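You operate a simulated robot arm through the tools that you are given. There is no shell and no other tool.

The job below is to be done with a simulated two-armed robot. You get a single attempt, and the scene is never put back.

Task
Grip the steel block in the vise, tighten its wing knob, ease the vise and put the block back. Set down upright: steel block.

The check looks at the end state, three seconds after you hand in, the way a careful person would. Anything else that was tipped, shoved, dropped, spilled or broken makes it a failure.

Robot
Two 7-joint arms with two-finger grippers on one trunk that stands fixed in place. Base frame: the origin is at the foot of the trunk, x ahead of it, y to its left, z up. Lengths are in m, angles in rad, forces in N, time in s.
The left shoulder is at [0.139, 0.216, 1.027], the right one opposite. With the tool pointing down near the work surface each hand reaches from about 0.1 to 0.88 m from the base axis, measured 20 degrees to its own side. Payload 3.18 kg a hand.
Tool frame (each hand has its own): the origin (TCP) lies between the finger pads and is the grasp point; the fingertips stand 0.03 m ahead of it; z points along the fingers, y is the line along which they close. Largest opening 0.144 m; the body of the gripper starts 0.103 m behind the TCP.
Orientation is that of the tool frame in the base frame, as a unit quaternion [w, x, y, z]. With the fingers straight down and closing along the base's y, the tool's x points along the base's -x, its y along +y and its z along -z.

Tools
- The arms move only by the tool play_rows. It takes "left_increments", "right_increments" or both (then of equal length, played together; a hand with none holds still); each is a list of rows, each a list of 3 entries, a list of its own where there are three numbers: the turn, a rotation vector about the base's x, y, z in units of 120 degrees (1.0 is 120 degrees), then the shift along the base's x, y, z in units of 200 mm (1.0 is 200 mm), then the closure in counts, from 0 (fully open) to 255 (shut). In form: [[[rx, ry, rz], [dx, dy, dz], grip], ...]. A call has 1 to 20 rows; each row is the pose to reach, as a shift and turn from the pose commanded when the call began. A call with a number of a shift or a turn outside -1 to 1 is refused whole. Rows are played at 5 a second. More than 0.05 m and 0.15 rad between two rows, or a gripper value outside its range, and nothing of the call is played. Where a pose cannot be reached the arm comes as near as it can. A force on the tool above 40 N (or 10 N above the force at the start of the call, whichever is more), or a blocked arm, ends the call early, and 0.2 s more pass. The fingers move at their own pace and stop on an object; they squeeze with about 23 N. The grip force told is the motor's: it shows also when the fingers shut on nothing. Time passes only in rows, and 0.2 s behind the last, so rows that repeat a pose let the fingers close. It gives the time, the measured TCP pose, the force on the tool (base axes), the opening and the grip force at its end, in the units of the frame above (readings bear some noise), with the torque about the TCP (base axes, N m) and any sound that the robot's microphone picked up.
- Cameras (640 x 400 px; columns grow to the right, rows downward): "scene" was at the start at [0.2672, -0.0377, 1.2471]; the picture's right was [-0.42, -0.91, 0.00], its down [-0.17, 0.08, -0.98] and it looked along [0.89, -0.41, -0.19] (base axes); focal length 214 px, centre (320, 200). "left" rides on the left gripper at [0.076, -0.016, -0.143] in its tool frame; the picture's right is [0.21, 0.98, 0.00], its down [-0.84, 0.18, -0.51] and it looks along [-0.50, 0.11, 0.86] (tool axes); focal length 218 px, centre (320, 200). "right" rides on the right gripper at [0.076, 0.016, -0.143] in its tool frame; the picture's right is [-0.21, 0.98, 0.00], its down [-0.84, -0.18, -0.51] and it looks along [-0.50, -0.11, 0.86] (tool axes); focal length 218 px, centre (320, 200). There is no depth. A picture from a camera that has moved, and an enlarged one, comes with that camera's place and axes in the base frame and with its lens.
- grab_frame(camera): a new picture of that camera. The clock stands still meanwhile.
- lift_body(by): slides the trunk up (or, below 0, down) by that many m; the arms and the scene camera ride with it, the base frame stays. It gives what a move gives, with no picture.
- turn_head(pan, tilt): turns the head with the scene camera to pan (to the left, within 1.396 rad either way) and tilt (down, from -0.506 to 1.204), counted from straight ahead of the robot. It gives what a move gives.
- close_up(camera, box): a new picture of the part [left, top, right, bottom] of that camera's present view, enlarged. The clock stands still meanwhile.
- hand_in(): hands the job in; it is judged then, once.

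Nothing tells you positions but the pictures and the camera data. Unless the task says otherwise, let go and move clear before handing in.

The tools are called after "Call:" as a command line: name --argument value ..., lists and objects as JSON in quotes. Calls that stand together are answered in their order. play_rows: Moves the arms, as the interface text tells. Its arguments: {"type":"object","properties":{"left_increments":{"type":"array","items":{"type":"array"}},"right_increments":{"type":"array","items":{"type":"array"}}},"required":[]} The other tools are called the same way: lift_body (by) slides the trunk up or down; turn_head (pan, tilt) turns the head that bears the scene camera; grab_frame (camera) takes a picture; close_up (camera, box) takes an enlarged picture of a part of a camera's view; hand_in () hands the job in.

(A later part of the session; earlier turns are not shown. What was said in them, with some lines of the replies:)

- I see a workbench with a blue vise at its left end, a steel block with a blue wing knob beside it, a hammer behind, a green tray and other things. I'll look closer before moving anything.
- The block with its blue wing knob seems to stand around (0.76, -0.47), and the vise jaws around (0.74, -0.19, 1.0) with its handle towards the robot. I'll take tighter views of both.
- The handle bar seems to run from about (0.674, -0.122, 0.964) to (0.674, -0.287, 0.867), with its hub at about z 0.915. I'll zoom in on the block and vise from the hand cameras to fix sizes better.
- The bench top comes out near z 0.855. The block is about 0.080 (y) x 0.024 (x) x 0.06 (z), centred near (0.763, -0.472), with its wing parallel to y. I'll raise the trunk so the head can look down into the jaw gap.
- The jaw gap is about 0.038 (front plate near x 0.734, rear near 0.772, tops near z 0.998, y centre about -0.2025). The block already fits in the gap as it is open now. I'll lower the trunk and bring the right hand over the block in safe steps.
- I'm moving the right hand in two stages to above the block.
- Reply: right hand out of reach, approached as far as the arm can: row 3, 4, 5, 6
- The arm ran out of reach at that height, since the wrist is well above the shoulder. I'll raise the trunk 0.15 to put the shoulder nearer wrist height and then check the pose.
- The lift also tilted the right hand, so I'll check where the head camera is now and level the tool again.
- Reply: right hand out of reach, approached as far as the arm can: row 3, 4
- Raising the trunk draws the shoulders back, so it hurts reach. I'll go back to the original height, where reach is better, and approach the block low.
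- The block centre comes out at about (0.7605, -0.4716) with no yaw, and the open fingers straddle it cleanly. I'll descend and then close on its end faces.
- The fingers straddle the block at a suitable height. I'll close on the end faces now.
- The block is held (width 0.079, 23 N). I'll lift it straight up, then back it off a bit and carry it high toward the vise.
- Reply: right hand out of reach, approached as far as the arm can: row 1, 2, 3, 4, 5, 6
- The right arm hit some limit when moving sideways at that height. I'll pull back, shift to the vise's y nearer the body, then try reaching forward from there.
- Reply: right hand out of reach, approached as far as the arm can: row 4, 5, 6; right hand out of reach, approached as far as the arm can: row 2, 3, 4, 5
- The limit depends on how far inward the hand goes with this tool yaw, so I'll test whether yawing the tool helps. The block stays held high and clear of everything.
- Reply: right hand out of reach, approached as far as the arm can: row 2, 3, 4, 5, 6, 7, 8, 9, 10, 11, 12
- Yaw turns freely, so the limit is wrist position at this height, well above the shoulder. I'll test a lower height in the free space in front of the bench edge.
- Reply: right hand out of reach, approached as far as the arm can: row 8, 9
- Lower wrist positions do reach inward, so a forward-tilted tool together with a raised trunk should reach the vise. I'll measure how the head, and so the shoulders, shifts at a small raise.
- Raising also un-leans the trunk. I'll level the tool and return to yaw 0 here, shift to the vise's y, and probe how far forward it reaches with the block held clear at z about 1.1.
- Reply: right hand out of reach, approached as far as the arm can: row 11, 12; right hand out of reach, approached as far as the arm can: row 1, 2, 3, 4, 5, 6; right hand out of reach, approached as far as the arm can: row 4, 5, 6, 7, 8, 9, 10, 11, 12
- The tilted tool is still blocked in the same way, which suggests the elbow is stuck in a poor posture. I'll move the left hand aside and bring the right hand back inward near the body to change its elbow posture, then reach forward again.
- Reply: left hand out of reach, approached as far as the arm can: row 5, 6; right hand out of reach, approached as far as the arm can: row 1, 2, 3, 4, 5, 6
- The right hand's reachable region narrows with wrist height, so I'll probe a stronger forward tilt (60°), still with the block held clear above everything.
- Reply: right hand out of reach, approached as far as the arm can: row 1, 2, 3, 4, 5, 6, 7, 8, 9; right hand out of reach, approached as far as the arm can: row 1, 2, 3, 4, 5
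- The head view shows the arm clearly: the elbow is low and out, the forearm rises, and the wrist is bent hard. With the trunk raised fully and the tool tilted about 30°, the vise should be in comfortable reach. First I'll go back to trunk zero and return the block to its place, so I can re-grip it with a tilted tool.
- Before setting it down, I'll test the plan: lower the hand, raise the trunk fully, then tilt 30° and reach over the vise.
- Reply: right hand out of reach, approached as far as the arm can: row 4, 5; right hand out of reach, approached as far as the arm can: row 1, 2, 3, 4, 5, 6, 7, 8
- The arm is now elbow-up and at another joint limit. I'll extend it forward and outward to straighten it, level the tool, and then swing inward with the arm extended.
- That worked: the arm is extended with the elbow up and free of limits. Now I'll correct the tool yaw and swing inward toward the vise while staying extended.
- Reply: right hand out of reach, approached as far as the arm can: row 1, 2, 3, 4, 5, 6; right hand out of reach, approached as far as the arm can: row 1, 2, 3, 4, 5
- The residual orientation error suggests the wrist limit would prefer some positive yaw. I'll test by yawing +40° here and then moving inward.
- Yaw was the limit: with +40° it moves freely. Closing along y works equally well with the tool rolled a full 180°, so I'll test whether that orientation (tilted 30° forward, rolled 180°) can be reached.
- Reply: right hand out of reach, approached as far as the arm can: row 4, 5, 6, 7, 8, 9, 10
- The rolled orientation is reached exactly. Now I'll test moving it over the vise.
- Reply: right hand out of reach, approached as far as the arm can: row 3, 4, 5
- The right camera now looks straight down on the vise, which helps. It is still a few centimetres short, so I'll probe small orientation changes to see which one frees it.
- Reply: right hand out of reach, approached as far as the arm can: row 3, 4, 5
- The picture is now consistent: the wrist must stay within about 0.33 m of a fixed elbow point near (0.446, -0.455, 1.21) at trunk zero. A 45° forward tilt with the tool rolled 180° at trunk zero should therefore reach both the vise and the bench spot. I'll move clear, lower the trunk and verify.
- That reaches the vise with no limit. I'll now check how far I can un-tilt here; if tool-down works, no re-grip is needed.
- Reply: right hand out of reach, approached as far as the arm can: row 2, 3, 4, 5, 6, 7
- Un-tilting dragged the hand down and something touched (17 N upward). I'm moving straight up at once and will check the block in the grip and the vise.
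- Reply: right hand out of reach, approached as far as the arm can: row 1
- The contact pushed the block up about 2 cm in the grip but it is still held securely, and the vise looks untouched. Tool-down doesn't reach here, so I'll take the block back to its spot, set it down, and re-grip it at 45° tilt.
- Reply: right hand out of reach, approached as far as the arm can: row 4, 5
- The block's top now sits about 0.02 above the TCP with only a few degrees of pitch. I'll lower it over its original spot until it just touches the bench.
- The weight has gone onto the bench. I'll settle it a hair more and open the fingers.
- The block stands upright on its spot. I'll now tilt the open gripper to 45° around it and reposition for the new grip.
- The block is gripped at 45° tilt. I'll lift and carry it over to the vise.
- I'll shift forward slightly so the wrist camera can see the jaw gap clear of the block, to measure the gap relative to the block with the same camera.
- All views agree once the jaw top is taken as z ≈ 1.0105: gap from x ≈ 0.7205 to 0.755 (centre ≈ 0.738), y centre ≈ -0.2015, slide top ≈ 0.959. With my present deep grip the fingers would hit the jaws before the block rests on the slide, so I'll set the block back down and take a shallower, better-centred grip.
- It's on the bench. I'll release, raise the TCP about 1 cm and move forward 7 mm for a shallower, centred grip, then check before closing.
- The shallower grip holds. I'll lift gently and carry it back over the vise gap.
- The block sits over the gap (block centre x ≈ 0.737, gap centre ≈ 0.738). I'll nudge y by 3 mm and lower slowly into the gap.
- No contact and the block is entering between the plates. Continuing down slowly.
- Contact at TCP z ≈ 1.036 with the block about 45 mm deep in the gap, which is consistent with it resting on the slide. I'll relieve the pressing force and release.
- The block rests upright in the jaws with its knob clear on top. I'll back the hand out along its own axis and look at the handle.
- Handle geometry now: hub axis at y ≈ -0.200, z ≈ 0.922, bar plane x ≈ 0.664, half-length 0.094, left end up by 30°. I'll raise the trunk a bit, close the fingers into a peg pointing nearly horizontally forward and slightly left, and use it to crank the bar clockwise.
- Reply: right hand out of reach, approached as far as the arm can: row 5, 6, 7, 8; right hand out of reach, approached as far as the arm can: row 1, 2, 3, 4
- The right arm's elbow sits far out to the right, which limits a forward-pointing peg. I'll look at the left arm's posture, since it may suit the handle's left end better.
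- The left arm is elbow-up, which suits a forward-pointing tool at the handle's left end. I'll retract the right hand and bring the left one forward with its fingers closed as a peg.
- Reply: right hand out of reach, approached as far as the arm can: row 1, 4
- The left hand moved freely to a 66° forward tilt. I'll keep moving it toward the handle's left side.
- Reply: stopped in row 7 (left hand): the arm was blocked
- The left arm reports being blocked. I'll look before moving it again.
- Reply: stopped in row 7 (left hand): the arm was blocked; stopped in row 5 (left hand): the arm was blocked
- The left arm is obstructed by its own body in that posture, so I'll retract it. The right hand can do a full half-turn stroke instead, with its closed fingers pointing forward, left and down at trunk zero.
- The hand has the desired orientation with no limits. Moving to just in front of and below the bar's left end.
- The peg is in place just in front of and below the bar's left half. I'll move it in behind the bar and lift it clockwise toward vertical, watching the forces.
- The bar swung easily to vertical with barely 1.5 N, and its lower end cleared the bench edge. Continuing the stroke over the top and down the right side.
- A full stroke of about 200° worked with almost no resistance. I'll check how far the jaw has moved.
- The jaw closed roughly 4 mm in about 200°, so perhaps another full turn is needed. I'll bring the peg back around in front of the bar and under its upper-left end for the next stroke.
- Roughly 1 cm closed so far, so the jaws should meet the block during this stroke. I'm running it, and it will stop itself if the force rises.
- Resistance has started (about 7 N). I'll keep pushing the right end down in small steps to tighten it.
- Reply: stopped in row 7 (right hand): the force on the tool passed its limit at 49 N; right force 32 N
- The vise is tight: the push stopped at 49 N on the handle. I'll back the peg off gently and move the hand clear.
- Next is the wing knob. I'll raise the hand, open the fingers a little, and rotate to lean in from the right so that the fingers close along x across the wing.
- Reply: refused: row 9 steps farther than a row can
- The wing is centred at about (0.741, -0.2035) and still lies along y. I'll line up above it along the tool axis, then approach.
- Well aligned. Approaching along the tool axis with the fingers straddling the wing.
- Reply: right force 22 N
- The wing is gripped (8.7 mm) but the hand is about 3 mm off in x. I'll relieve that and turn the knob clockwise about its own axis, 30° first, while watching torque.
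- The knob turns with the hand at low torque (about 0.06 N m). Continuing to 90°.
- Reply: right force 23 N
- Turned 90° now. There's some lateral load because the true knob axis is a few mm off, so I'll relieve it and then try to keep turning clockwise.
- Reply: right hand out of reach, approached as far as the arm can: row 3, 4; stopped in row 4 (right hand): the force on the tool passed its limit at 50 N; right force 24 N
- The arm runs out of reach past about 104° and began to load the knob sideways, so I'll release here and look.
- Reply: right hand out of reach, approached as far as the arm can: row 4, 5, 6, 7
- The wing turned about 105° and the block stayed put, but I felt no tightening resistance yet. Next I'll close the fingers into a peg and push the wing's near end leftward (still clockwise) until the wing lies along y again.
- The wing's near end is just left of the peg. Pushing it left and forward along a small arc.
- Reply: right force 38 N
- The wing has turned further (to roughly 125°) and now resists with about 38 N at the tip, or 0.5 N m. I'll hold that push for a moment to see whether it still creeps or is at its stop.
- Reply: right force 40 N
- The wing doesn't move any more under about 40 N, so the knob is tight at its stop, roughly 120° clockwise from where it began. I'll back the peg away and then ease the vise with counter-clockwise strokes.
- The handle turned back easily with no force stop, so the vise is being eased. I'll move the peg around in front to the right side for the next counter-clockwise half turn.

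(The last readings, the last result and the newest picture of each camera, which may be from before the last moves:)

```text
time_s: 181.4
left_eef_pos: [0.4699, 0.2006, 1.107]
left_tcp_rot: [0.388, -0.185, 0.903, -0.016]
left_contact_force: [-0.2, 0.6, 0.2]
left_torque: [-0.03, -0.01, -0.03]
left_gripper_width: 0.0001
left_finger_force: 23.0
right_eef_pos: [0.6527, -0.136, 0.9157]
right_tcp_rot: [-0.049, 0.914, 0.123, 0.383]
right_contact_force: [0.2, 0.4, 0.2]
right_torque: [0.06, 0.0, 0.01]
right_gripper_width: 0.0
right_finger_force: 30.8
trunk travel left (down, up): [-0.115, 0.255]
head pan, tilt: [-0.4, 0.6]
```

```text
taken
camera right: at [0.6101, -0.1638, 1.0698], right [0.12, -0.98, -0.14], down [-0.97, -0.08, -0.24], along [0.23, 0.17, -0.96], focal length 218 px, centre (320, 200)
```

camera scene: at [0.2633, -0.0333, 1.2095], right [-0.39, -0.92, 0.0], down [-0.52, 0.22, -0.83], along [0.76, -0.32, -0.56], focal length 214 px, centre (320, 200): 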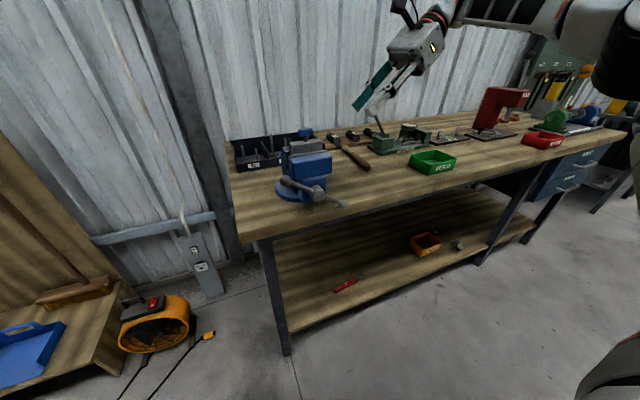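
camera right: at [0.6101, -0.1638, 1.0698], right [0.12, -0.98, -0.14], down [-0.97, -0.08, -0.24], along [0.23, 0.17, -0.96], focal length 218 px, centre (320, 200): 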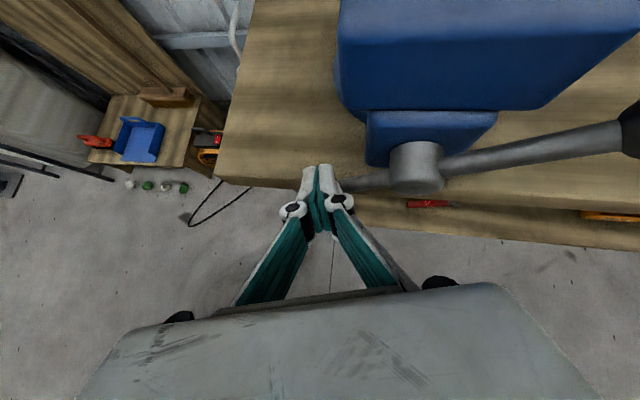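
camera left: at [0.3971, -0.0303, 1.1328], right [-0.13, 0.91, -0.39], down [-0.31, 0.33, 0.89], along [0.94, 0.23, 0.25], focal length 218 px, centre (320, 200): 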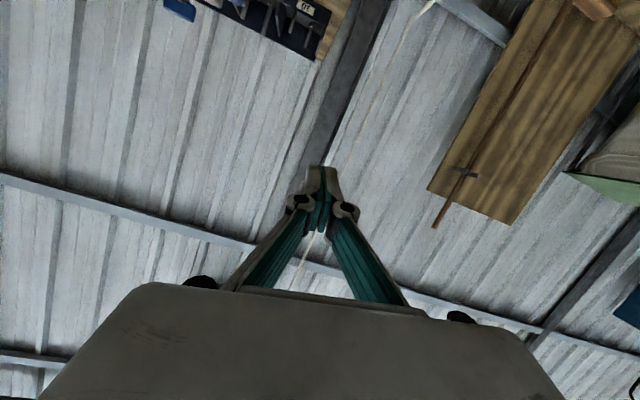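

Another half turn undone. Repeating the return and one more counter-clockwise stroke.

Call:
play_rows --right_increments '[[[0, 0, 0], [-0.15, 0.02, 0.03], 255], [[0, 0, 0], [-0.3, 0.02, 0.06], 255], [[0, 0, 0], [-0.3, -0.18, 0.075], 255], [[0, 0, 0], [-0.3, -0.38, 0.084], 255], [[0, 0, 0], [-0.3, -0.58, 0.084], 255], [[0, 0, 0], [-0.3, -0.735, 0.084], 255], [[0, 0, 0], [-0.15, -0.735, 0.084], 255], [[0, 0, 0], [0.0, -0.735, 0.084], 255], [[0, 0, 0], [0.0, -0.735, 0.084], 255]]'

Call:
play_rows --right_increments '[[[0, 0, 0], [0, 0.0385, 0.065], 255], [[0, 0, 0], [0, 0.0695, 0.1635], 255], [[0, 0, 0], [0, 0.1265, 0.2485], 255], [[0, 0, 0], [0, 0.21, 0.3145], 255], [[0, 0, 0], [0, 0.3135, 0.3525], 255], [[0, 0, 0], [0, 0.381, 0.3685], 255], [[0, 0, 0], [-0.005, 0.4565, 0.3685], 255], [[0, 0, 0], [-0.005, 0.5365, 0.3485], 255], [[0, 0, 0], [-0.01, 0.6145, 0.3035], 255], [[0, 0, 0], [-0.01, 0.6805, 0.234], 255], [[0, 0, 0], [-0.015, 0.7255, 0.1425], 255], [[0, 0, 0], [-0.015, 0.7485, 0.063], 255], [[0, 0, 0], [-0.0175, 0.7485, -0.0265], 255], [[0, 0, 0], [-0.0175, 0.7335, -0.088], 255], [[0, 0, 0], [-0.0175, 0.7335, -0.088], 255]]'

Call:
grab_frame --camera "right"

Call:
close_up --camera "scene" --box '[270, 100, 350, 190]'

```text
time_s: 183.4
left_eef_pos: [0.4705, 0.2014, 1.1078]
left_tcp_rot: [0.388, -0.184, 0.903, -0.016]
left_contact_force: [-0.6, -0.2, 0.2]
left_torque: [-0.01, 0.0, 0.02]
left_gripper_width: 0.0001
left_finger_force: 23.1
right_eef_pos: [0.6536, -0.2839, 0.9315]
right_tcp_rot: [-0.05, 0.914, 0.123, 0.382]
right_contact_force: [-0.8, 0.7, -1.0]
right_torque: [0.02, -0.03, 0.02]
right_gripper_width: 0.0
right_finger_force: 31.0
trunk travel left (down, up): [-0.115, 0.255]
head pan, tilt: [-0.4, 0.6]
```

```text
time_s: 186.6
left_eef_pos: [0.4703, 0.2015, 1.1068]
left_tcp_rot: [0.388, -0.185, 0.903, -0.016]
left_contact_force: [1.3, -0.9, 0.0]
left_torque: [-0.06, -0.02, 0.01]
left_gripper_width: 0.0
left_finger_force: 22.4
right_eef_pos: [0.6498, -0.1369, 0.9144]
right_tcp_rot: [-0.048, 0.914, 0.122, 0.383]
right_contact_force: [0.3, 0.2, 0.6]
right_torque: [0.0, -0.02, 0.0]
right_gripper_width: 0.0
right_finger_force: 30.4
trunk travel left (down, up): [-0.115, 0.255]
head pan, tilt: [-0.4, 0.6]
```

```text
taken
camera right: at [0.6072, -0.165, 1.0678], right [0.11, -0.98, -0.14], down [-0.97, -0.08, -0.24], along [0.23, 0.17, -0.96], focal length 218 px, centre (320, 200)
```

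right: 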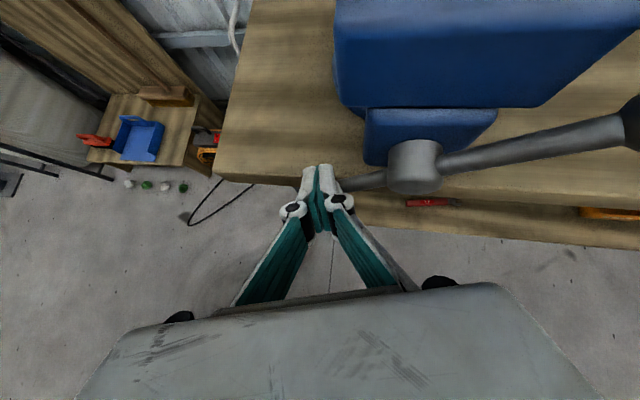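

```text
4.44 times, centred on (310, 145) of scene
camera zoom: at [0.264, -0.0333, 1.2091], right [-0.39, -0.92, 0.0], down [-0.52, 0.22, -0.83], along [0.76, -0.32, -0.56], focal length 953 px, centre (364, 444)
```

zoom: 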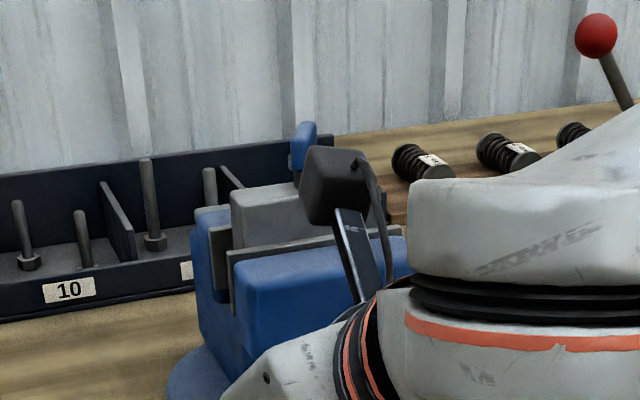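

The jaws are opening. One more partial stroke brings the opening back to about where it began.

Call:
play_rows --right_increments '[[[0, 0, 0], [-0.15, 0.02, 0.03], 255], [[0, 0, 0], [-0.3, 0.02, 0.06], 255], [[0, 0, 0], [-0.3, -0.18, 0.08], 255], [[0, 0, 0], [-0.3, -0.38, 0.09], 255], [[0, 0, 0], [-0.3, -0.58, 0.09], 255], [[0, 0, 0], [-0.3, -0.731, 0.09], 255], [[0, 0, 0], [-0.15, -0.731, 0.09], 255], [[0, 0, 0], [-0.005, -0.731, 0.09], 255], [[0, 0, 0], [-0.005, -0.731, 0.09], 255]]'

Call:
play_rows --right_increments '[[[0, 0, 0], [0, 0.0385, 0.065], 255], [[0, 0, 0], [0, 0.0695, 0.1635], 255], [[0, 0, 0], [0, 0.1265, 0.2485], 255], [[0, 0, 0], [0, 0.21, 0.3145], 255], [[0, 0, 0], [0, 0.3135, 0.3525], 255], [[0, 0, 0], [0, 0.381, 0.3685], 255], [[0, 0, 0], [-0.005, 0.4565, 0.3685], 255], [[0, 0, 0], [-0.005, 0.5365, 0.3485], 255], [[0, 0, 0], [-0.01, 0.59, 0.32], 255], [[0, 0, 0], [-0.15, 0.57, 0.34], 255], [[0, 0, 0], [-0.35, 0.5, 0.4], 255], [[0, 0, 0], [-0.4, 0.3, 0.55], 255], [[0, 0, 0], [-0.4, 0.1, 0.7], 255], [[0, 0, 0], [-0.4, 0.1, 0.8], 255], [[0, 0, 0], [-0.4, 0.1, 0.8], 255]]'

Call:
grab_frame --camera "right"

Call:
close_up --camera "scene" --box '[260, 100, 380, 220]'

```text
time_s: 188.6
left_eef_pos: [0.4712, 0.2012, 1.1068]
left_tcp_rot: [0.388, -0.184, 0.903, -0.016]
left_contact_force: [-0.3, 0.1, 1.1]
left_torque: [-0.01, 0.0, 0.04]
left_gripper_width: 0.0
left_finger_force: 22.8
right_eef_pos: [0.6492, -0.2841, 0.9336]
right_tcp_rot: [-0.048, 0.915, 0.122, 0.382]
right_contact_force: [0.1, 0.2, -0.4]
right_torque: [0.04, -0.02, 0.04]
right_gripper_width: 0.0
right_finger_force: 30.4
trunk travel left (down, up): [-0.115, 0.255]
head pan, tilt: [-0.4, 0.6]
```

```text
refused: row 12 steps farther than a row can; nothing moved
```

```text
taken
camera right: at [0.6062, -0.3124, 1.0868], right [0.12, -0.98, -0.14], down [-0.97, -0.08, -0.24], along [0.23, 0.17, -0.96], focal length 218 px, centre (320, 200)
```

right: 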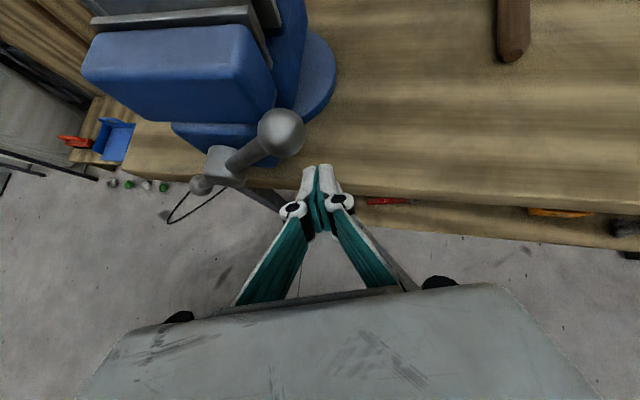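

```text
3.33 times, centred on (320, 160) of scene
camera zoom: at [0.2639, -0.0333, 1.2091], right [-0.39, -0.92, 0.0], down [-0.52, 0.22, -0.83], along [0.76, -0.32, -0.56], focal length 715 px, centre (320, 333)
```

zoom: 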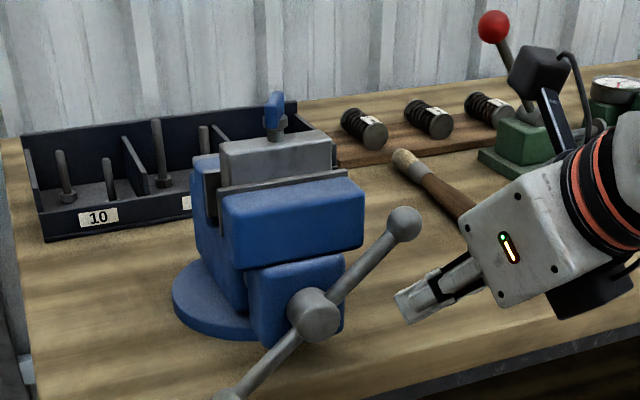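

Call:
play_rows --right_increments '[[[0, 0, 0], [0, 0.0385, 0.065], 255], [[0, 0, 0], [0, 0.0695, 0.1635], 255], [[0, 0, 0], [0, 0.1265, 0.2485], 255], [[0, 0, 0], [0, 0.21, 0.3145], 255], [[0, 0, 0], [0, 0.3135, 0.3525], 255], [[0, 0, 0], [0, 0.381, 0.3685], 255], [[0, 0, 0], [-0.005, 0.4565, 0.3685], 255], [[0, 0, 0], [-0.005, 0.5365, 0.3485], 255], [[0, 0, 0], [-0.01, 0.59, 0.32], 255], [[0, 0, 0], [-0.15, 0.57, 0.34], 255], [[0, 0, 0], [-0.33, 0.52, 0.4], 255], [[0, 0, 0], [-0.4, 0.4, 0.5], 255], [[0, 0, 0], [-0.4, 0.25, 0.6], 255], [[0, 0, 0], [-0.4, 0.15, 0.7], 255], [[0, 0, 0], [-0.4, 0.1, 0.8], 255], [[0, 0, 0], [-0.4, 0.1, 0.8], 255]]'

Call:
grab_frame --camera "right"

Call:
close_up --camera "scene" --box '[260, 100, 380, 220]'

```text
time_s: 192.0
left_eef_pos: [0.4702, 0.2027, 1.1064]
left_tcp_rot: [0.388, -0.185, 0.903, -0.016]
left_contact_force: [-0.9, 0.9, -0.1]
left_torque: [0.01, -0.03, 0.01]
left_gripper_width: 0.0
left_finger_force: 22.6
right_eef_pos: [0.5679, -0.2641, 1.0926]
right_tcp_rot: [-0.049, 0.914, 0.122, 0.383]
right_contact_force: [-0.1, -0.3, -1.1]
right_torque: [0.0, 0.02, -0.01]
right_gripper_width: 0.0
right_finger_force: 30.3
trunk travel left (down, up): [-0.115, 0.255]
head pan, tilt: [-0.4, 0.6]
```

```text
taken
camera right: at [0.5252, -0.2922, 1.2472], right [0.11, -0.98, -0.14], down [-0.97, -0.08, -0.24], along [0.23, 0.17, -0.96], focal length 218 px, centre (320, 200)
```

right: 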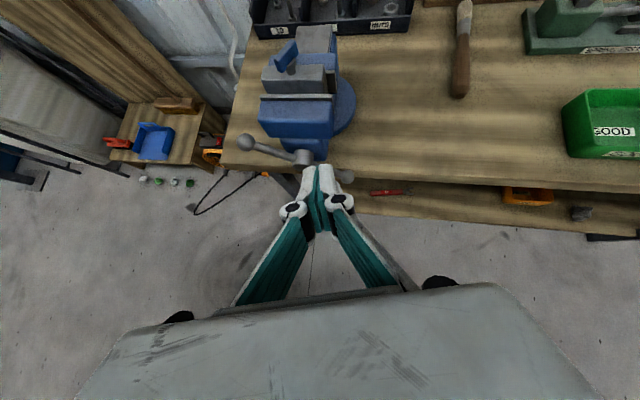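

```text
3.33 times, centred on (320, 160) of scene
camera zoom: at [0.2642, -0.0334, 1.2089], right [-0.39, -0.92, 0.0], down [-0.52, 0.22, -0.82], along [0.76, -0.32, -0.57], focal length 715 px, centre (320, 333)
```

zoom: 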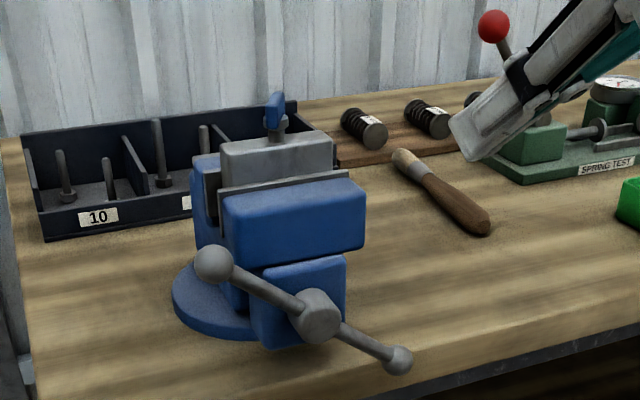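

The handle is back near its starting angle and the vise is eased. Now I'll open the fingers, level out at 45° with no azimuth, and line up over the block to look.

Call:
play_rows --right_increments '[[[0, 0, -0.0625], [0.1, 0.08, 0.04], 200], [[0, 0, -0.125], [0.2, 0.16, 0.08], 100], [[0, 0, -0.125], [0.31, 0.24, 0.09], 60], [[0, 0, -0.125], [0.425, 0.313, 0.09], 60], [[0, 0, -0.125], [0.425, 0.313, 0.09], 60]]'

Call:
grab_frame --camera "right"

Call:
close_up --camera "right" --box '[240, 60, 400, 200]'

```text
time_s: 193.2
left_eef_pos: [0.4697, 0.2025, 1.1067]
left_tcp_rot: [0.388, -0.185, 0.903, -0.016]
left_contact_force: [-0.5, 0.2, 0.3]
left_torque: [0.0, 0.01, -0.01]
left_gripper_width: 0.0
left_finger_force: 23.4
right_eef_pos: [0.6527, -0.2005, 1.1116]
right_tcp_rot: [0.001, 0.922, 0.002, 0.387]
right_contact_force: [-0.3, 0.6, 0.7]
right_torque: [-0.02, 0.0, -0.02]
right_gripper_width: 0.1102
right_finger_force: 0.1
trunk travel left (down, up): [-0.115, 0.255]
head pan, tilt: [-0.4, 0.6]
```

```text
taken
camera right: at [0.6043, -0.2164, 1.2658], right [-0.14, -0.98, -0.14], down [-0.95, 0.18, -0.25], along [0.27, 0.1, -0.96], focal length 218 px, centre (320, 200)
```

right: 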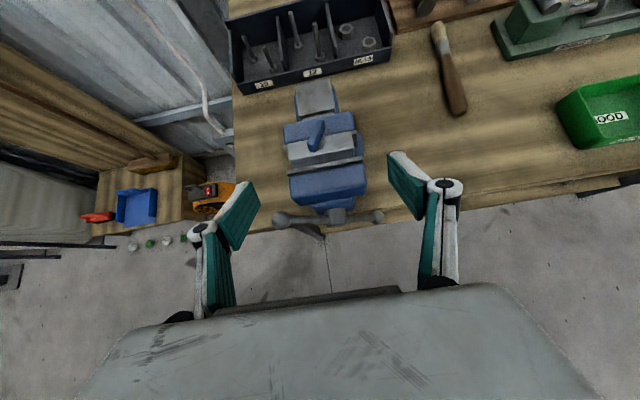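

```text
2.86 times, centred on (320, 130) of right
camera zoom: at [0.6043, -0.2164, 1.2658], right [-0.14, -0.98, -0.14], down [-0.95, 0.18, -0.25], along [0.27, 0.1, -0.96], focal length 624 px, centre (320, 400)
```

zoom: 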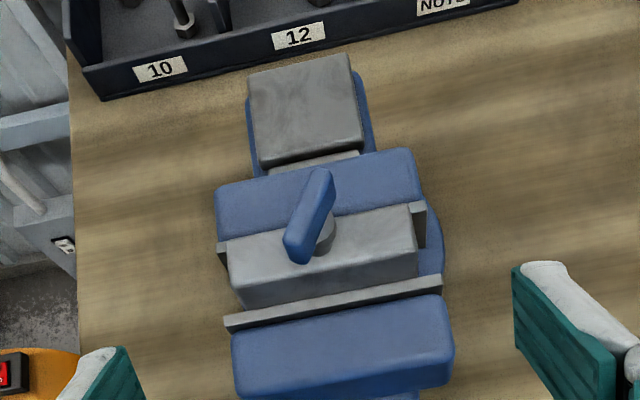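

The gap is fully reopened and the block stands in it, centred near (0.739, -0.2005). I'll descend along the tool axis and grip it with the same shallow grip.

Call:
play_rows --right_increments '[[[0, 0, 0], [0.1, 0, -0.1], 60], [[0, 0, 0], [0.2, 0, -0.2], 60], [[0, 0, 0], [0.29, 0, -0.3], 60], [[0, 0, 0], [0.365, 0, -0.378], 60], [[0, 0, 0], [0.365, 0, -0.378], 60]]'

Call:
close_up --camera "right" --box '[220, 100, 420, 240]'

Call:
close_up --camera "scene" --box '[260, 90, 370, 200]'

```text
time_s: 194.4
left_eef_pos: [0.4696, 0.2011, 1.1073]
left_tcp_rot: [0.388, -0.185, 0.903, -0.016]
left_contact_force: [-0.8, -1.4, 0.5]
left_torque: [0.04, 0.01, 0.02]
left_gripper_width: 0.0
left_finger_force: 22.8
right_eef_pos: [0.7259, -0.1997, 1.0351]
right_tcp_rot: [0.002, 0.922, 0.001, 0.386]
right_contact_force: [0.5, -0.4, 0.1]
right_torque: [-0.01, -0.01, -0.01]
right_gripper_width: 0.1101
right_finger_force: 0.0
trunk travel left (down, up): [-0.115, 0.255]
head pan, tilt: [-0.4, 0.6]
```

```text
2.86 times, centred on (320, 170) of right
camera zoom: at [0.6776, -0.2175, 1.1897], right [-0.14, -0.98, -0.14], down [-0.95, 0.18, -0.25], along [0.27, 0.1, -0.96], focal length 624 px, centre (320, 286)
```

zoom: 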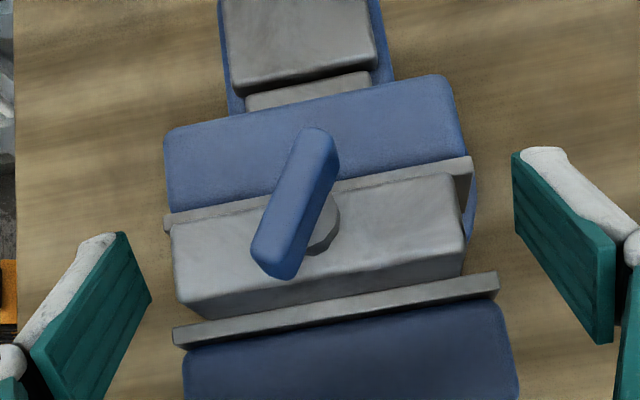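

```text
3.64 times, centred on (315, 145) of scene
camera zoom: at [0.2635, -0.0332, 1.2094], right [-0.39, -0.92, 0.0], down [-0.52, 0.22, -0.83], along [0.76, -0.32, -0.56], focal length 780 px, centre (338, 400)
```

zoom: 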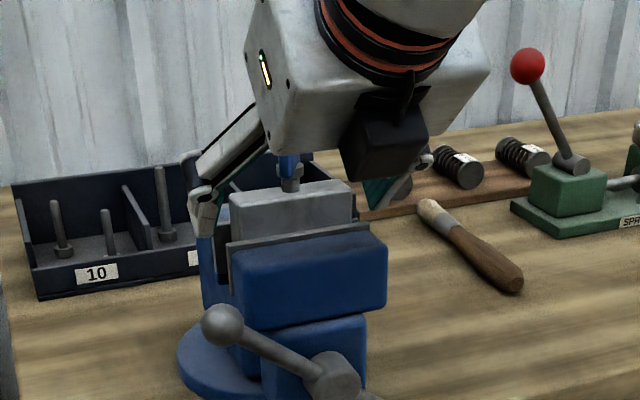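

Call:
play_rows --right_increments '[[[0, 0, 0], [0, 0, 0], 95], [[0, 0, 0], [0, 0, 0], 110], [[0, 0, 0], [0, 0, 0], 255], [[0, 0, 0], [0, 0, 0], 255], [[0, 0, 0], [0, 0, 0], 255]]'

Call:
close_up --camera "right" --box '[220, 100, 420, 240]'

```text
time_s: 195.6
left_eef_pos: [0.4702, 0.2005, 1.1069]
left_tcp_rot: [0.388, -0.184, 0.903, -0.016]
left_contact_force: [-0.2, 0.2, 0.0]
left_torque: [0.02, 0.0, -0.01]
left_gripper_width: 0.0001
left_finger_force: 23.2
right_eef_pos: [0.725, -0.2019, 1.0362]
right_tcp_rot: [0.002, 0.923, 0.002, 0.386]
right_contact_force: [0.4, 0.4, 0.0]
right_torque: [0.19, -0.03, 0.02]
right_gripper_width: 0.0795
right_finger_force: 23.7
trunk travel left (down, up): [-0.115, 0.255]
head pan, tilt: [-0.4, 0.6]
```

```text
2.86 times, centred on (320, 170) of right
camera zoom: at [0.6779, -0.2176, 1.1892], right [-0.14, -0.98, -0.14], down [-0.95, 0.18, -0.24], along [0.27, 0.1, -0.96], focal length 624 px, centre (320, 286)
```

zoom: 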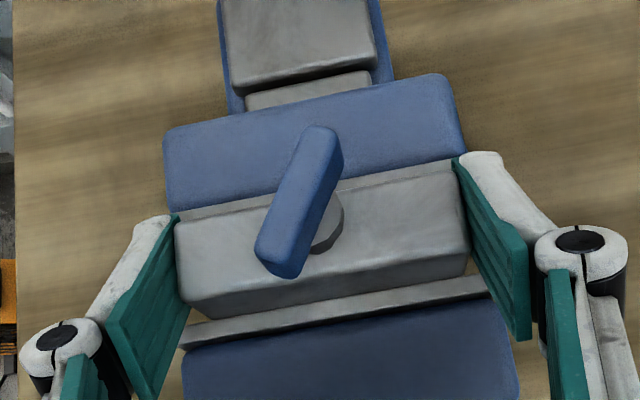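

Gripped. Lifting straight up out of the jaws.

Call:
play_rows --right_increments '[[[0, 0, 0], [0, 0, 0.04], 255], [[0, 0, 0], [0, 0, 0.1], 255], [[0, 0, 0], [0, 0, 0.18], 255], [[0, 0, 0], [0, 0, 0.27], 255], [[0, 0, 0], [0, 0, 0.36], 255], [[0, 0, 0], [0, 0, 0.4], 255], [[0, 0, 0], [0, 0, 0.4], 255]]'

Call:
close_up --camera "scene" --box '[250, 70, 370, 200]'

Call:
close_up --camera "right" --box '[220, 100, 420, 240]'

```text
time_s: 197.2
left_eef_pos: [0.471, 0.2018, 1.1059]
left_tcp_rot: [0.388, -0.185, 0.903, -0.015]
left_contact_force: [-0.1, -0.3, -0.1]
left_torque: [-0.01, 0.0, -0.02]
left_gripper_width: 0.0001
left_finger_force: 23.0
right_eef_pos: [0.7277, -0.2015, 1.1143]
right_tcp_rot: [0.002, 0.922, 0.002, 0.386]
right_contact_force: [0.7, 0.6, -3.0]
right_torque: [-0.02, 0.07, 0.01]
right_gripper_width: 0.0795
right_finger_force: 23.0
trunk travel left (down, up): [-0.115, 0.255]
head pan, tilt: [-0.4, 0.6]
```

```text
3.08 times, centred on (310, 135) of scene
camera zoom: at [0.2644, -0.0334, 1.2089], right [-0.39, -0.92, 0.0], down [-0.52, 0.22, -0.82], along [0.76, -0.32, -0.57], focal length 660 px, centre (351, 400)
```

zoom: 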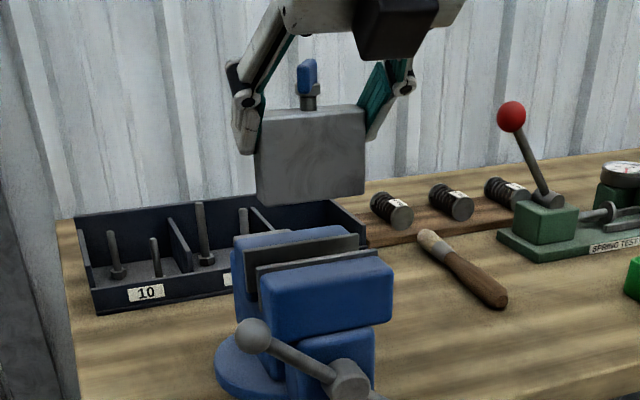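

```text
2.86 times, centred on (320, 170) of right
camera zoom: at [0.6779, -0.2175, 1.2698], right [-0.14, -0.98, -0.14], down [-0.95, 0.18, -0.24], along [0.26, 0.1, -0.96], focal length 624 px, centre (320, 286)
```

zoom: 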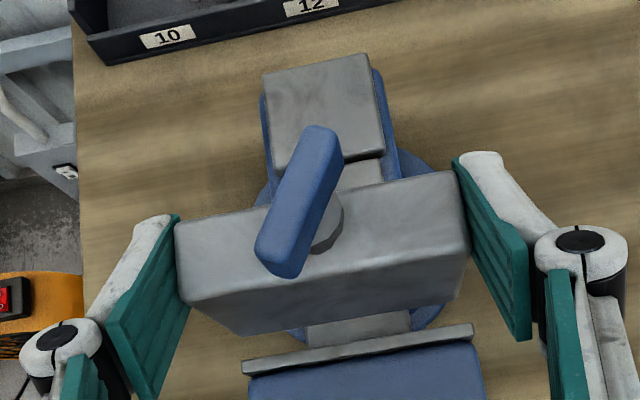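

The block is out cleanly with its wing turned. I'll carry it back to its original place.

Call:
play_rows --right_increments '[[[0, 0, 0], [-0.06, -0.12, 0.01], 255], [[0, 0, 0], [-0.14, -0.28, 0.01], 255], [[0, 0, 0], [-0.2, -0.45, 0.01], 255], [[0, 0, 0], [-0.215, -0.63, 0.01], 255], [[0, 0, 0], [-0.215, -0.8, 0.01], 255], [[0, 0, 0], [-0.215, -0.895, 0.01], 255], [[0, 0, 0], [-0.215, -0.895, 0.01], 255]]'

Call:
play_rows --right_increments '[[[0, 0, 0], [0.06, -0.1, -0.1], 255], [[0, 0, 0], [0.14, -0.22, -0.25], 255], [[0, 0, 0], [0.22, -0.35, -0.42], 255], [[0, 0, 0], [0.29, -0.45, -0.58], 255], [[0, 0, 0], [0.31, -0.461, -0.74], 255], [[0, 0, 0], [0.31, -0.461, -0.86], 255], [[0, 0, 0], [0.31, -0.461, -0.86], 255]]'

Call:
close_up --camera "right" --box '[220, 100, 420, 240]'

Call:
close_up --camera "scene" --box '[320, 90, 440, 200]'

```text
time_s: 198.8
left_eef_pos: [0.4708, 0.2006, 1.1067]
left_tcp_rot: [0.389, -0.185, 0.903, -0.015]
left_contact_force: [0.3, -0.5, -0.3]
left_torque: [0.02, -0.02, -0.01]
left_gripper_width: 0.0
left_finger_force: 23.2
right_eef_pos: [0.6849, -0.3786, 1.1156]
right_tcp_rot: [0.001, 0.922, 0.002, 0.386]
right_contact_force: [-0.7, -0.3, -4.1]
right_torque: [-0.01, 0.02, -0.01]
right_gripper_width: 0.0799
right_finger_force: 23.2
trunk travel left (down, up): [-0.115, 0.255]
head pan, tilt: [-0.4, 0.6]
```

```text
time_s: 200.4
left_eef_pos: [0.471, 0.2015, 1.1068]
left_tcp_rot: [0.388, -0.185, 0.903, -0.016]
left_contact_force: [0.1, 0.3, 0.3]
left_torque: [0.0, 0.04, 0.01]
left_gripper_width: 0.0001
left_finger_force: 23.1
right_eef_pos: [0.7448, -0.4726, 0.9439]
right_tcp_rot: [0.001, 0.922, 0.002, 0.386]
right_contact_force: [0.0, 0.4, -5.2]
right_torque: [-0.01, 0.03, 0.0]
right_gripper_width: 0.0797
right_finger_force: 23.0
trunk travel left (down, up): [-0.115, 0.255]
head pan, tilt: [-0.4, 0.6]
```

```text
2.86 times, centred on (320, 170) of right
camera zoom: at [0.6966, -0.4892, 1.0984], right [-0.14, -0.98, -0.14], down [-0.95, 0.18, -0.25], along [0.27, 0.1, -0.96], focal length 624 px, centre (320, 286)
```

zoom: 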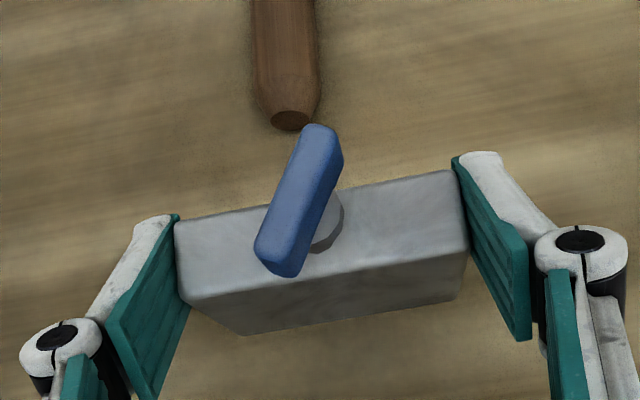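

```text
3.64 times, centred on (380, 145) of scene
camera zoom: at [0.264, -0.0334, 1.2092], right [-0.39, -0.92, 0.0], down [-0.52, 0.22, -0.83], along [0.76, -0.32, -0.56], focal length 780 px, centre (102, 400)
```

zoom: 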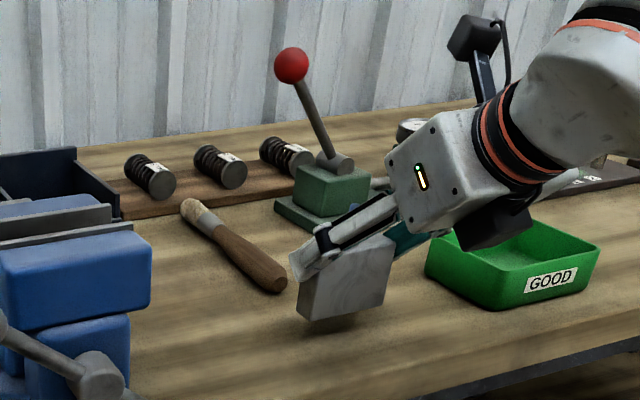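

Call:
play_rows --right_increments '[[[0, 0, 0], [0.015, 0, -0.04], 255], [[0, 0, 0], [0.02, 0.004, -0.07], 255], [[0, 0, 0], [0.02, 0.004, -0.085], 255], [[0, 0, 0], [0.02, 0.004, -0.09], 255], [[0, 0, 0], [0.02, 0.004, -0.09], 255]]'

```text
time_s: 201.6
left_eef_pos: [0.471, 0.2013, 1.1068]
left_tcp_rot: [0.388, -0.184, 0.903, -0.016]
left_contact_force: [-0.3, -0.5, -0.3]
left_torque: [0.02, 0.0, 0.01]
left_gripper_width: 0.0
left_finger_force: 23.0
right_eef_pos: [0.7499, -0.4706, 0.9274]
right_tcp_rot: [0.002, 0.923, 0.002, 0.386]
right_contact_force: [-0.4, -0.1, -4.5]
right_torque: [0.02, 0.02, -0.05]
right_gripper_width: 0.0796
right_finger_force: 23.0
trunk travel left (down, up): [-0.115, 0.255]
head pan, tilt: [-0.4, 0.6]
```

Call:
play_rows --right_increments '[[[0, 0, 0], [0, 0, -0.008], 255], [[0, 0, 0], [0, 0, -0.015], 255], [[0, 0, 0], [0, 0, -0.015], 255]]'

```text
time_s: 202.4
left_eef_pos: [0.4715, 0.201, 1.1065]
left_tcp_rot: [0.388, -0.184, 0.903, -0.015]
left_contact_force: [-0.6, 0.2, -0.3]
left_torque: [0.03, 0.01, -0.04]
left_gripper_width: 0.0
left_finger_force: 23.1
right_eef_pos: [0.7482, -0.4702, 0.924]
right_tcp_rot: [0.002, 0.922, 0.002, 0.386]
right_contact_force: [-0.4, -0.3, -4.1]
right_torque: [-0.02, 0.05, -0.01]
right_gripper_width: 0.0796
right_finger_force: 22.8
trunk travel left (down, up): [-0.115, 0.255]
head pan, tilt: [-0.4, 0.6]
```

Call:
play_rows --right_increments '[[[0, 0, 0], [0, 0, -0.007], 255], [[0, 0, 0], [0, 0, -0.014], 255], [[0, 0, 0], [0, 0, -0.014], 255]]'

Call:
close_up --camera "scene" --box '[340, 120, 420, 190]'

```text
time_s: 203.2
left_eef_pos: [0.4705, 0.2015, 1.1083]
left_tcp_rot: [0.388, -0.184, 0.903, -0.017]
left_contact_force: [0.2, -0.7, 0.0]
left_torque: [-0.03, -0.01, 0.02]
left_gripper_width: 0.0
left_finger_force: 22.8
right_eef_pos: [0.7496, -0.4708, 0.9222]
right_tcp_rot: [0.002, 0.922, 0.003, 0.387]
right_contact_force: [-0.1, 0.4, 3.7]
right_torque: [0.25, 0.08, -0.03]
right_gripper_width: 0.0796
right_finger_force: 22.8
trunk travel left (down, up): [-0.115, 0.255]
head pan, tilt: [-0.4, 0.6]
```

```text
5.71 times, centred on (380, 155) of scene
camera zoom: at [0.2635, -0.0332, 1.2094], right [-0.39, -0.92, 0.0], down [-0.52, 0.22, -0.83], along [0.76, -0.32, -0.56], focal length 1226 px, centre (-23, 457)
```

zoom: 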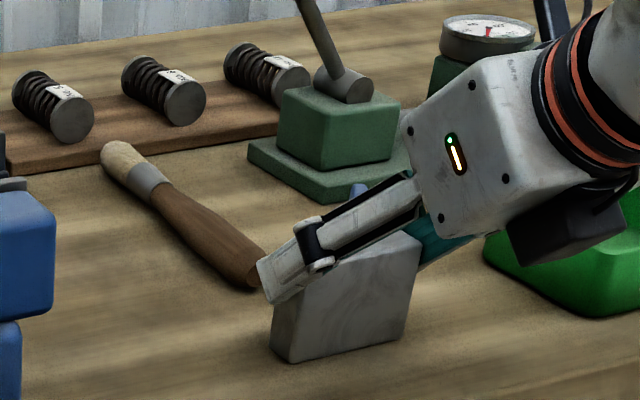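

The block is on the bench. Releasing and backing straight out along the tool axis.

Call:
play_rows --right_increments '[[[0, 0, 0], [0, 0, 0.003], 106], [[0, 0, 0], [0, 0, 0.003], 100], [[0, 0, 0], [0, 0, 0.003], 80], [[0, 0, 0], [0, 0, 0.003], 60], [[0, 0, 0], [0, 0, 0.003], 60]]'

Call:
play_rows --right_increments '[[[0, 0, 0], [-0.08, 0, 0.08], 60], [[0, 0, 0], [-0.2, 0, 0.2], 60], [[0, 0, 0], [-0.35, 0, 0.35], 60], [[0, 0, 0], [-0.5, 0, 0.5], 60], [[0, 0, 0], [-0.5, 0, 0.5], 60]]'

Call:
close_up --camera "right" --box '[220, 60, 420, 200]'

Call:
close_up --camera "scene" --box '[230, 90, 430, 240]'

```text
time_s: 204.4
left_eef_pos: [0.4701, 0.2017, 1.1061]
left_tcp_rot: [0.388, -0.185, 0.903, -0.016]
left_contact_force: [-0.9, 0.9, 0.4]
left_torque: [0.02, -0.04, 0.06]
left_gripper_width: 0.0003
left_finger_force: 22.7
right_eef_pos: [0.7495, -0.4706, 0.9224]
right_tcp_rot: [0.002, 0.923, 0.002, 0.386]
right_contact_force: [-0.5, 0.8, -0.2]
right_torque: [-0.01, 0.01, -0.03]
right_gripper_width: 0.1103
right_finger_force: 0.2
trunk travel left (down, up): [-0.115, 0.255]
head pan, tilt: [-0.4, 0.6]
```

```text
time_s: 205.6
left_eef_pos: [0.47, 0.2014, 1.1061]
left_tcp_rot: [0.387, -0.185, 0.903, -0.016]
left_contact_force: [0.2, -0.2, 0.0]
left_torque: [0.03, 0.0, 0.02]
left_gripper_width: 0.0
left_finger_force: 23.1
right_eef_pos: [0.6502, -0.4704, 1.0206]
right_tcp_rot: [0.001, 0.923, 0.003, 0.386]
right_contact_force: [-0.4, -0.2, -0.6]
right_torque: [0.03, 0.0, -0.03]
right_gripper_width: 0.1101
right_finger_force: 0.0
trunk travel left (down, up): [-0.115, 0.255]
head pan, tilt: [-0.4, 0.6]
```

```text
2.86 times, centred on (320, 130) of right
camera zoom: at [0.6015, -0.4861, 1.1749], right [-0.14, -0.98, -0.14], down [-0.95, 0.18, -0.24], along [0.26, 0.1, -0.96], focal length 624 px, centre (320, 400)
```

zoom: 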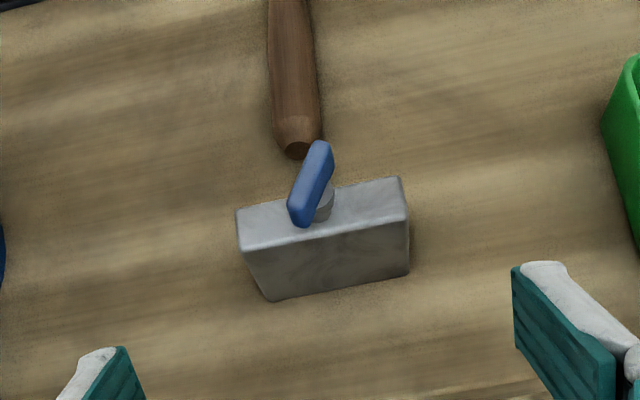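

```text
2.67 times, centred on (330, 165) of scene
camera zoom: at [0.2647, -0.0335, 1.2086], right [-0.39, -0.92, 0.0], down [-0.52, 0.22, -0.82], along [0.76, -0.32, -0.57], focal length 572 px, centre (293, 293)
```

zoom: 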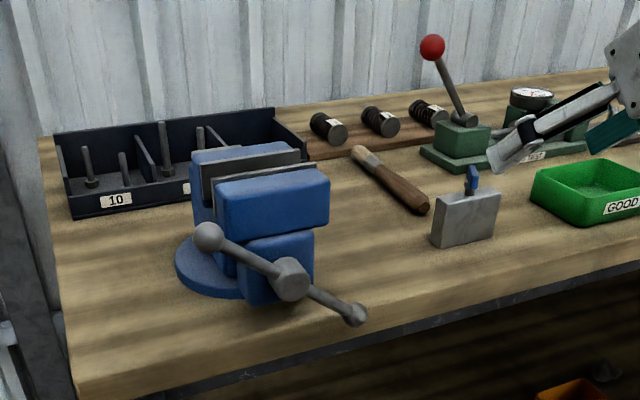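

The block stands upright on its spot, knob turned, vise open. I'll move the right hand well clear and compare the scene against the first pictures.

Call:
play_rows --right_increments '[[[0, 0, 0], [-0.15, -0.05, 0.12], 60], [[0, 0, 0], [-0.32, -0.1, 0.24], 60], [[0, 0, 0], [-0.45, -0.2, 0.38], 60], [[0, 0, 0], [-0.55, -0.3, 0.55], 60], [[0, 0, 0], [-0.55, -0.3, 0.55], 60]]'

Call:
turn_head --pan -0.431 --tilt 0.187

Call:
close_up --camera "scene" --box '[330, 240, 410, 290]'

Call:
close_up --camera "scene" --box '[220, 200, 460, 350]'

```text
time_s: 206.8
left_eef_pos: [0.47, 0.2004, 1.1056]
left_tcp_rot: [0.387, -0.185, 0.903, -0.016]
left_contact_force: [0.0, 0.0, 0.3]
left_torque: [0.0, -0.01, -0.02]
left_gripper_width: 0.0002
left_finger_force: 22.9
right_eef_pos: [0.5398, -0.5311, 1.1299]
right_tcp_rot: [0.001, 0.923, 0.002, 0.385]
right_contact_force: [0.6, 0.5, 0.3]
right_torque: [-0.01, -0.02, -0.01]
right_gripper_width: 0.1099
right_finger_force: 0.1
trunk travel left (down, up): [-0.115, 0.255]
head pan, tilt: [-0.4, 0.6]
```

```text
time_s: 207.7
left_eef_pos: [0.4698, 0.2012, 1.1067]
left_tcp_rot: [0.388, -0.185, 0.903, -0.016]
left_contact_force: [-0.4, -0.2, 0.1]
left_torque: [0.01, -0.02, -0.02]
left_gripper_width: 0.0001
left_finger_force: 23.1
right_eef_pos: [0.5392, -0.5313, 1.1326]
right_tcp_rot: [0.002, 0.923, 0.002, 0.386]
right_contact_force: [0.5, -0.1, -0.1]
right_torque: [0.01, 0.03, 0.0]
right_gripper_width: 0.1103
right_finger_force: 0.2
trunk travel left (down, up): [-0.115, 0.255]
head pan, tilt: [-0.431, 0.187]
```

```text
8.00 times, centred on (370, 265) of scene
camera zoom: at [0.2672, -0.0378, 1.247], right [-0.42, -0.91, 0.0], down [-0.17, 0.08, -0.98], along [0.89, -0.41, -0.19], focal length 1716 px, centre (-80, -320)
```

zoom: 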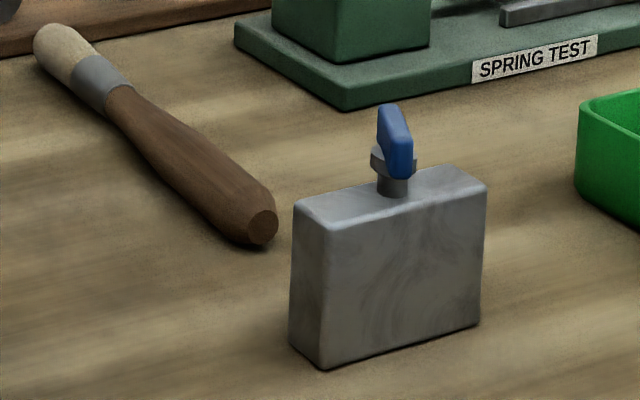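

```text
2.67 times, centred on (340, 275) of scene
camera zoom: at [0.2672, -0.0378, 1.247], right [-0.42, -0.91, 0.0], down [-0.17, 0.08, -0.98], along [0.89, -0.41, -0.19], focal length 572 px, centre (267, 0)
```

zoom: 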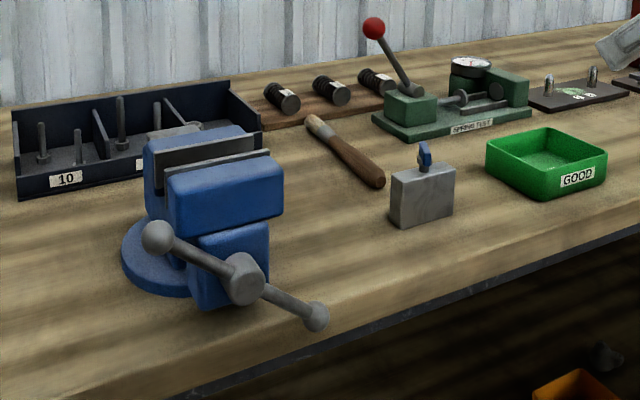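

Call:
grab_frame --camera "scene"

Call:
close_up --camera "scene" --box '[255, 235, 351, 325]'

```text
taken
camera scene: at [0.2672, -0.0378, 1.247], right [-0.42, -0.91, 0.0], down [-0.17, 0.08, -0.98], along [0.89, -0.41, -0.19], focal length 214 px, centre (320, 200)
```

scene: 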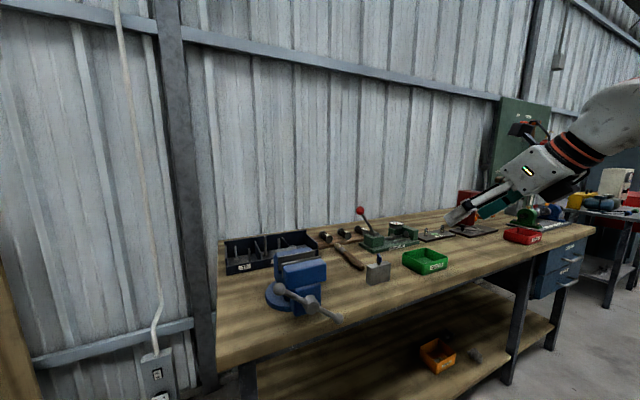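

```text
4.44 times, centred on (303, 280) of scene
camera zoom: at [0.2672, -0.0378, 1.247], right [-0.42, -0.91, 0.0], down [-0.17, 0.08, -0.98], along [0.89, -0.41, -0.19], focal length 953 px, centre (396, -156)
```

zoom: 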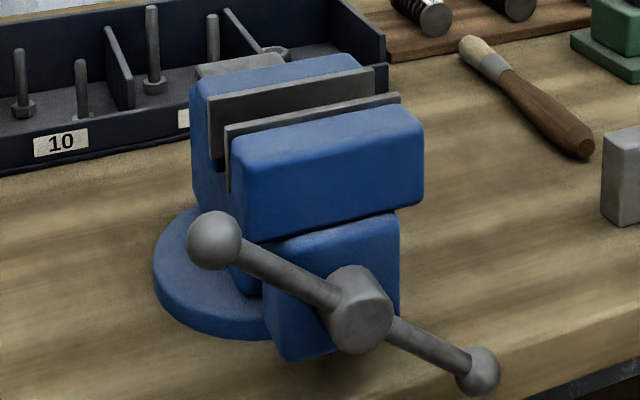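

The block stands upright in its original place with the knob tightened to its stop. The vise is open again, everything else looks as it did at the start, and both hands are clear. Handing in.

Call:
hand_in

```text
The job is handed in.
```

I finished the job and handed it in; no verdict has come back yet. The steel block is standing upright on its original spot, within a pixel or two of where the first pictures showed it.

- **Gripped:** I set the block in the vise jaws and turned the handle until it pushed back at about 49 N.
- **Knob:** I turned the wing knob about 120° clockwise. It then stopped moving under roughly 40 N at the wing tip (about 0.5 N m), so I took it as tight. Nothing besides that resistance confirms it.
- **Vise eased:** I turned the handle back about one and a half turns, and the jaws are open as wide as they were at the start.
- **Other objects:** In the final pictures the bench tools, bins and test stand look unmoved, and both hands are clear.

While I was finding a pose that reached the vise, the block touched something near it at about 17 N and slid about 2 cm in the grip. It did not drop, and I saw no mark or shift on the vise. I later set the block down and gripped it again before putting it in the vise.
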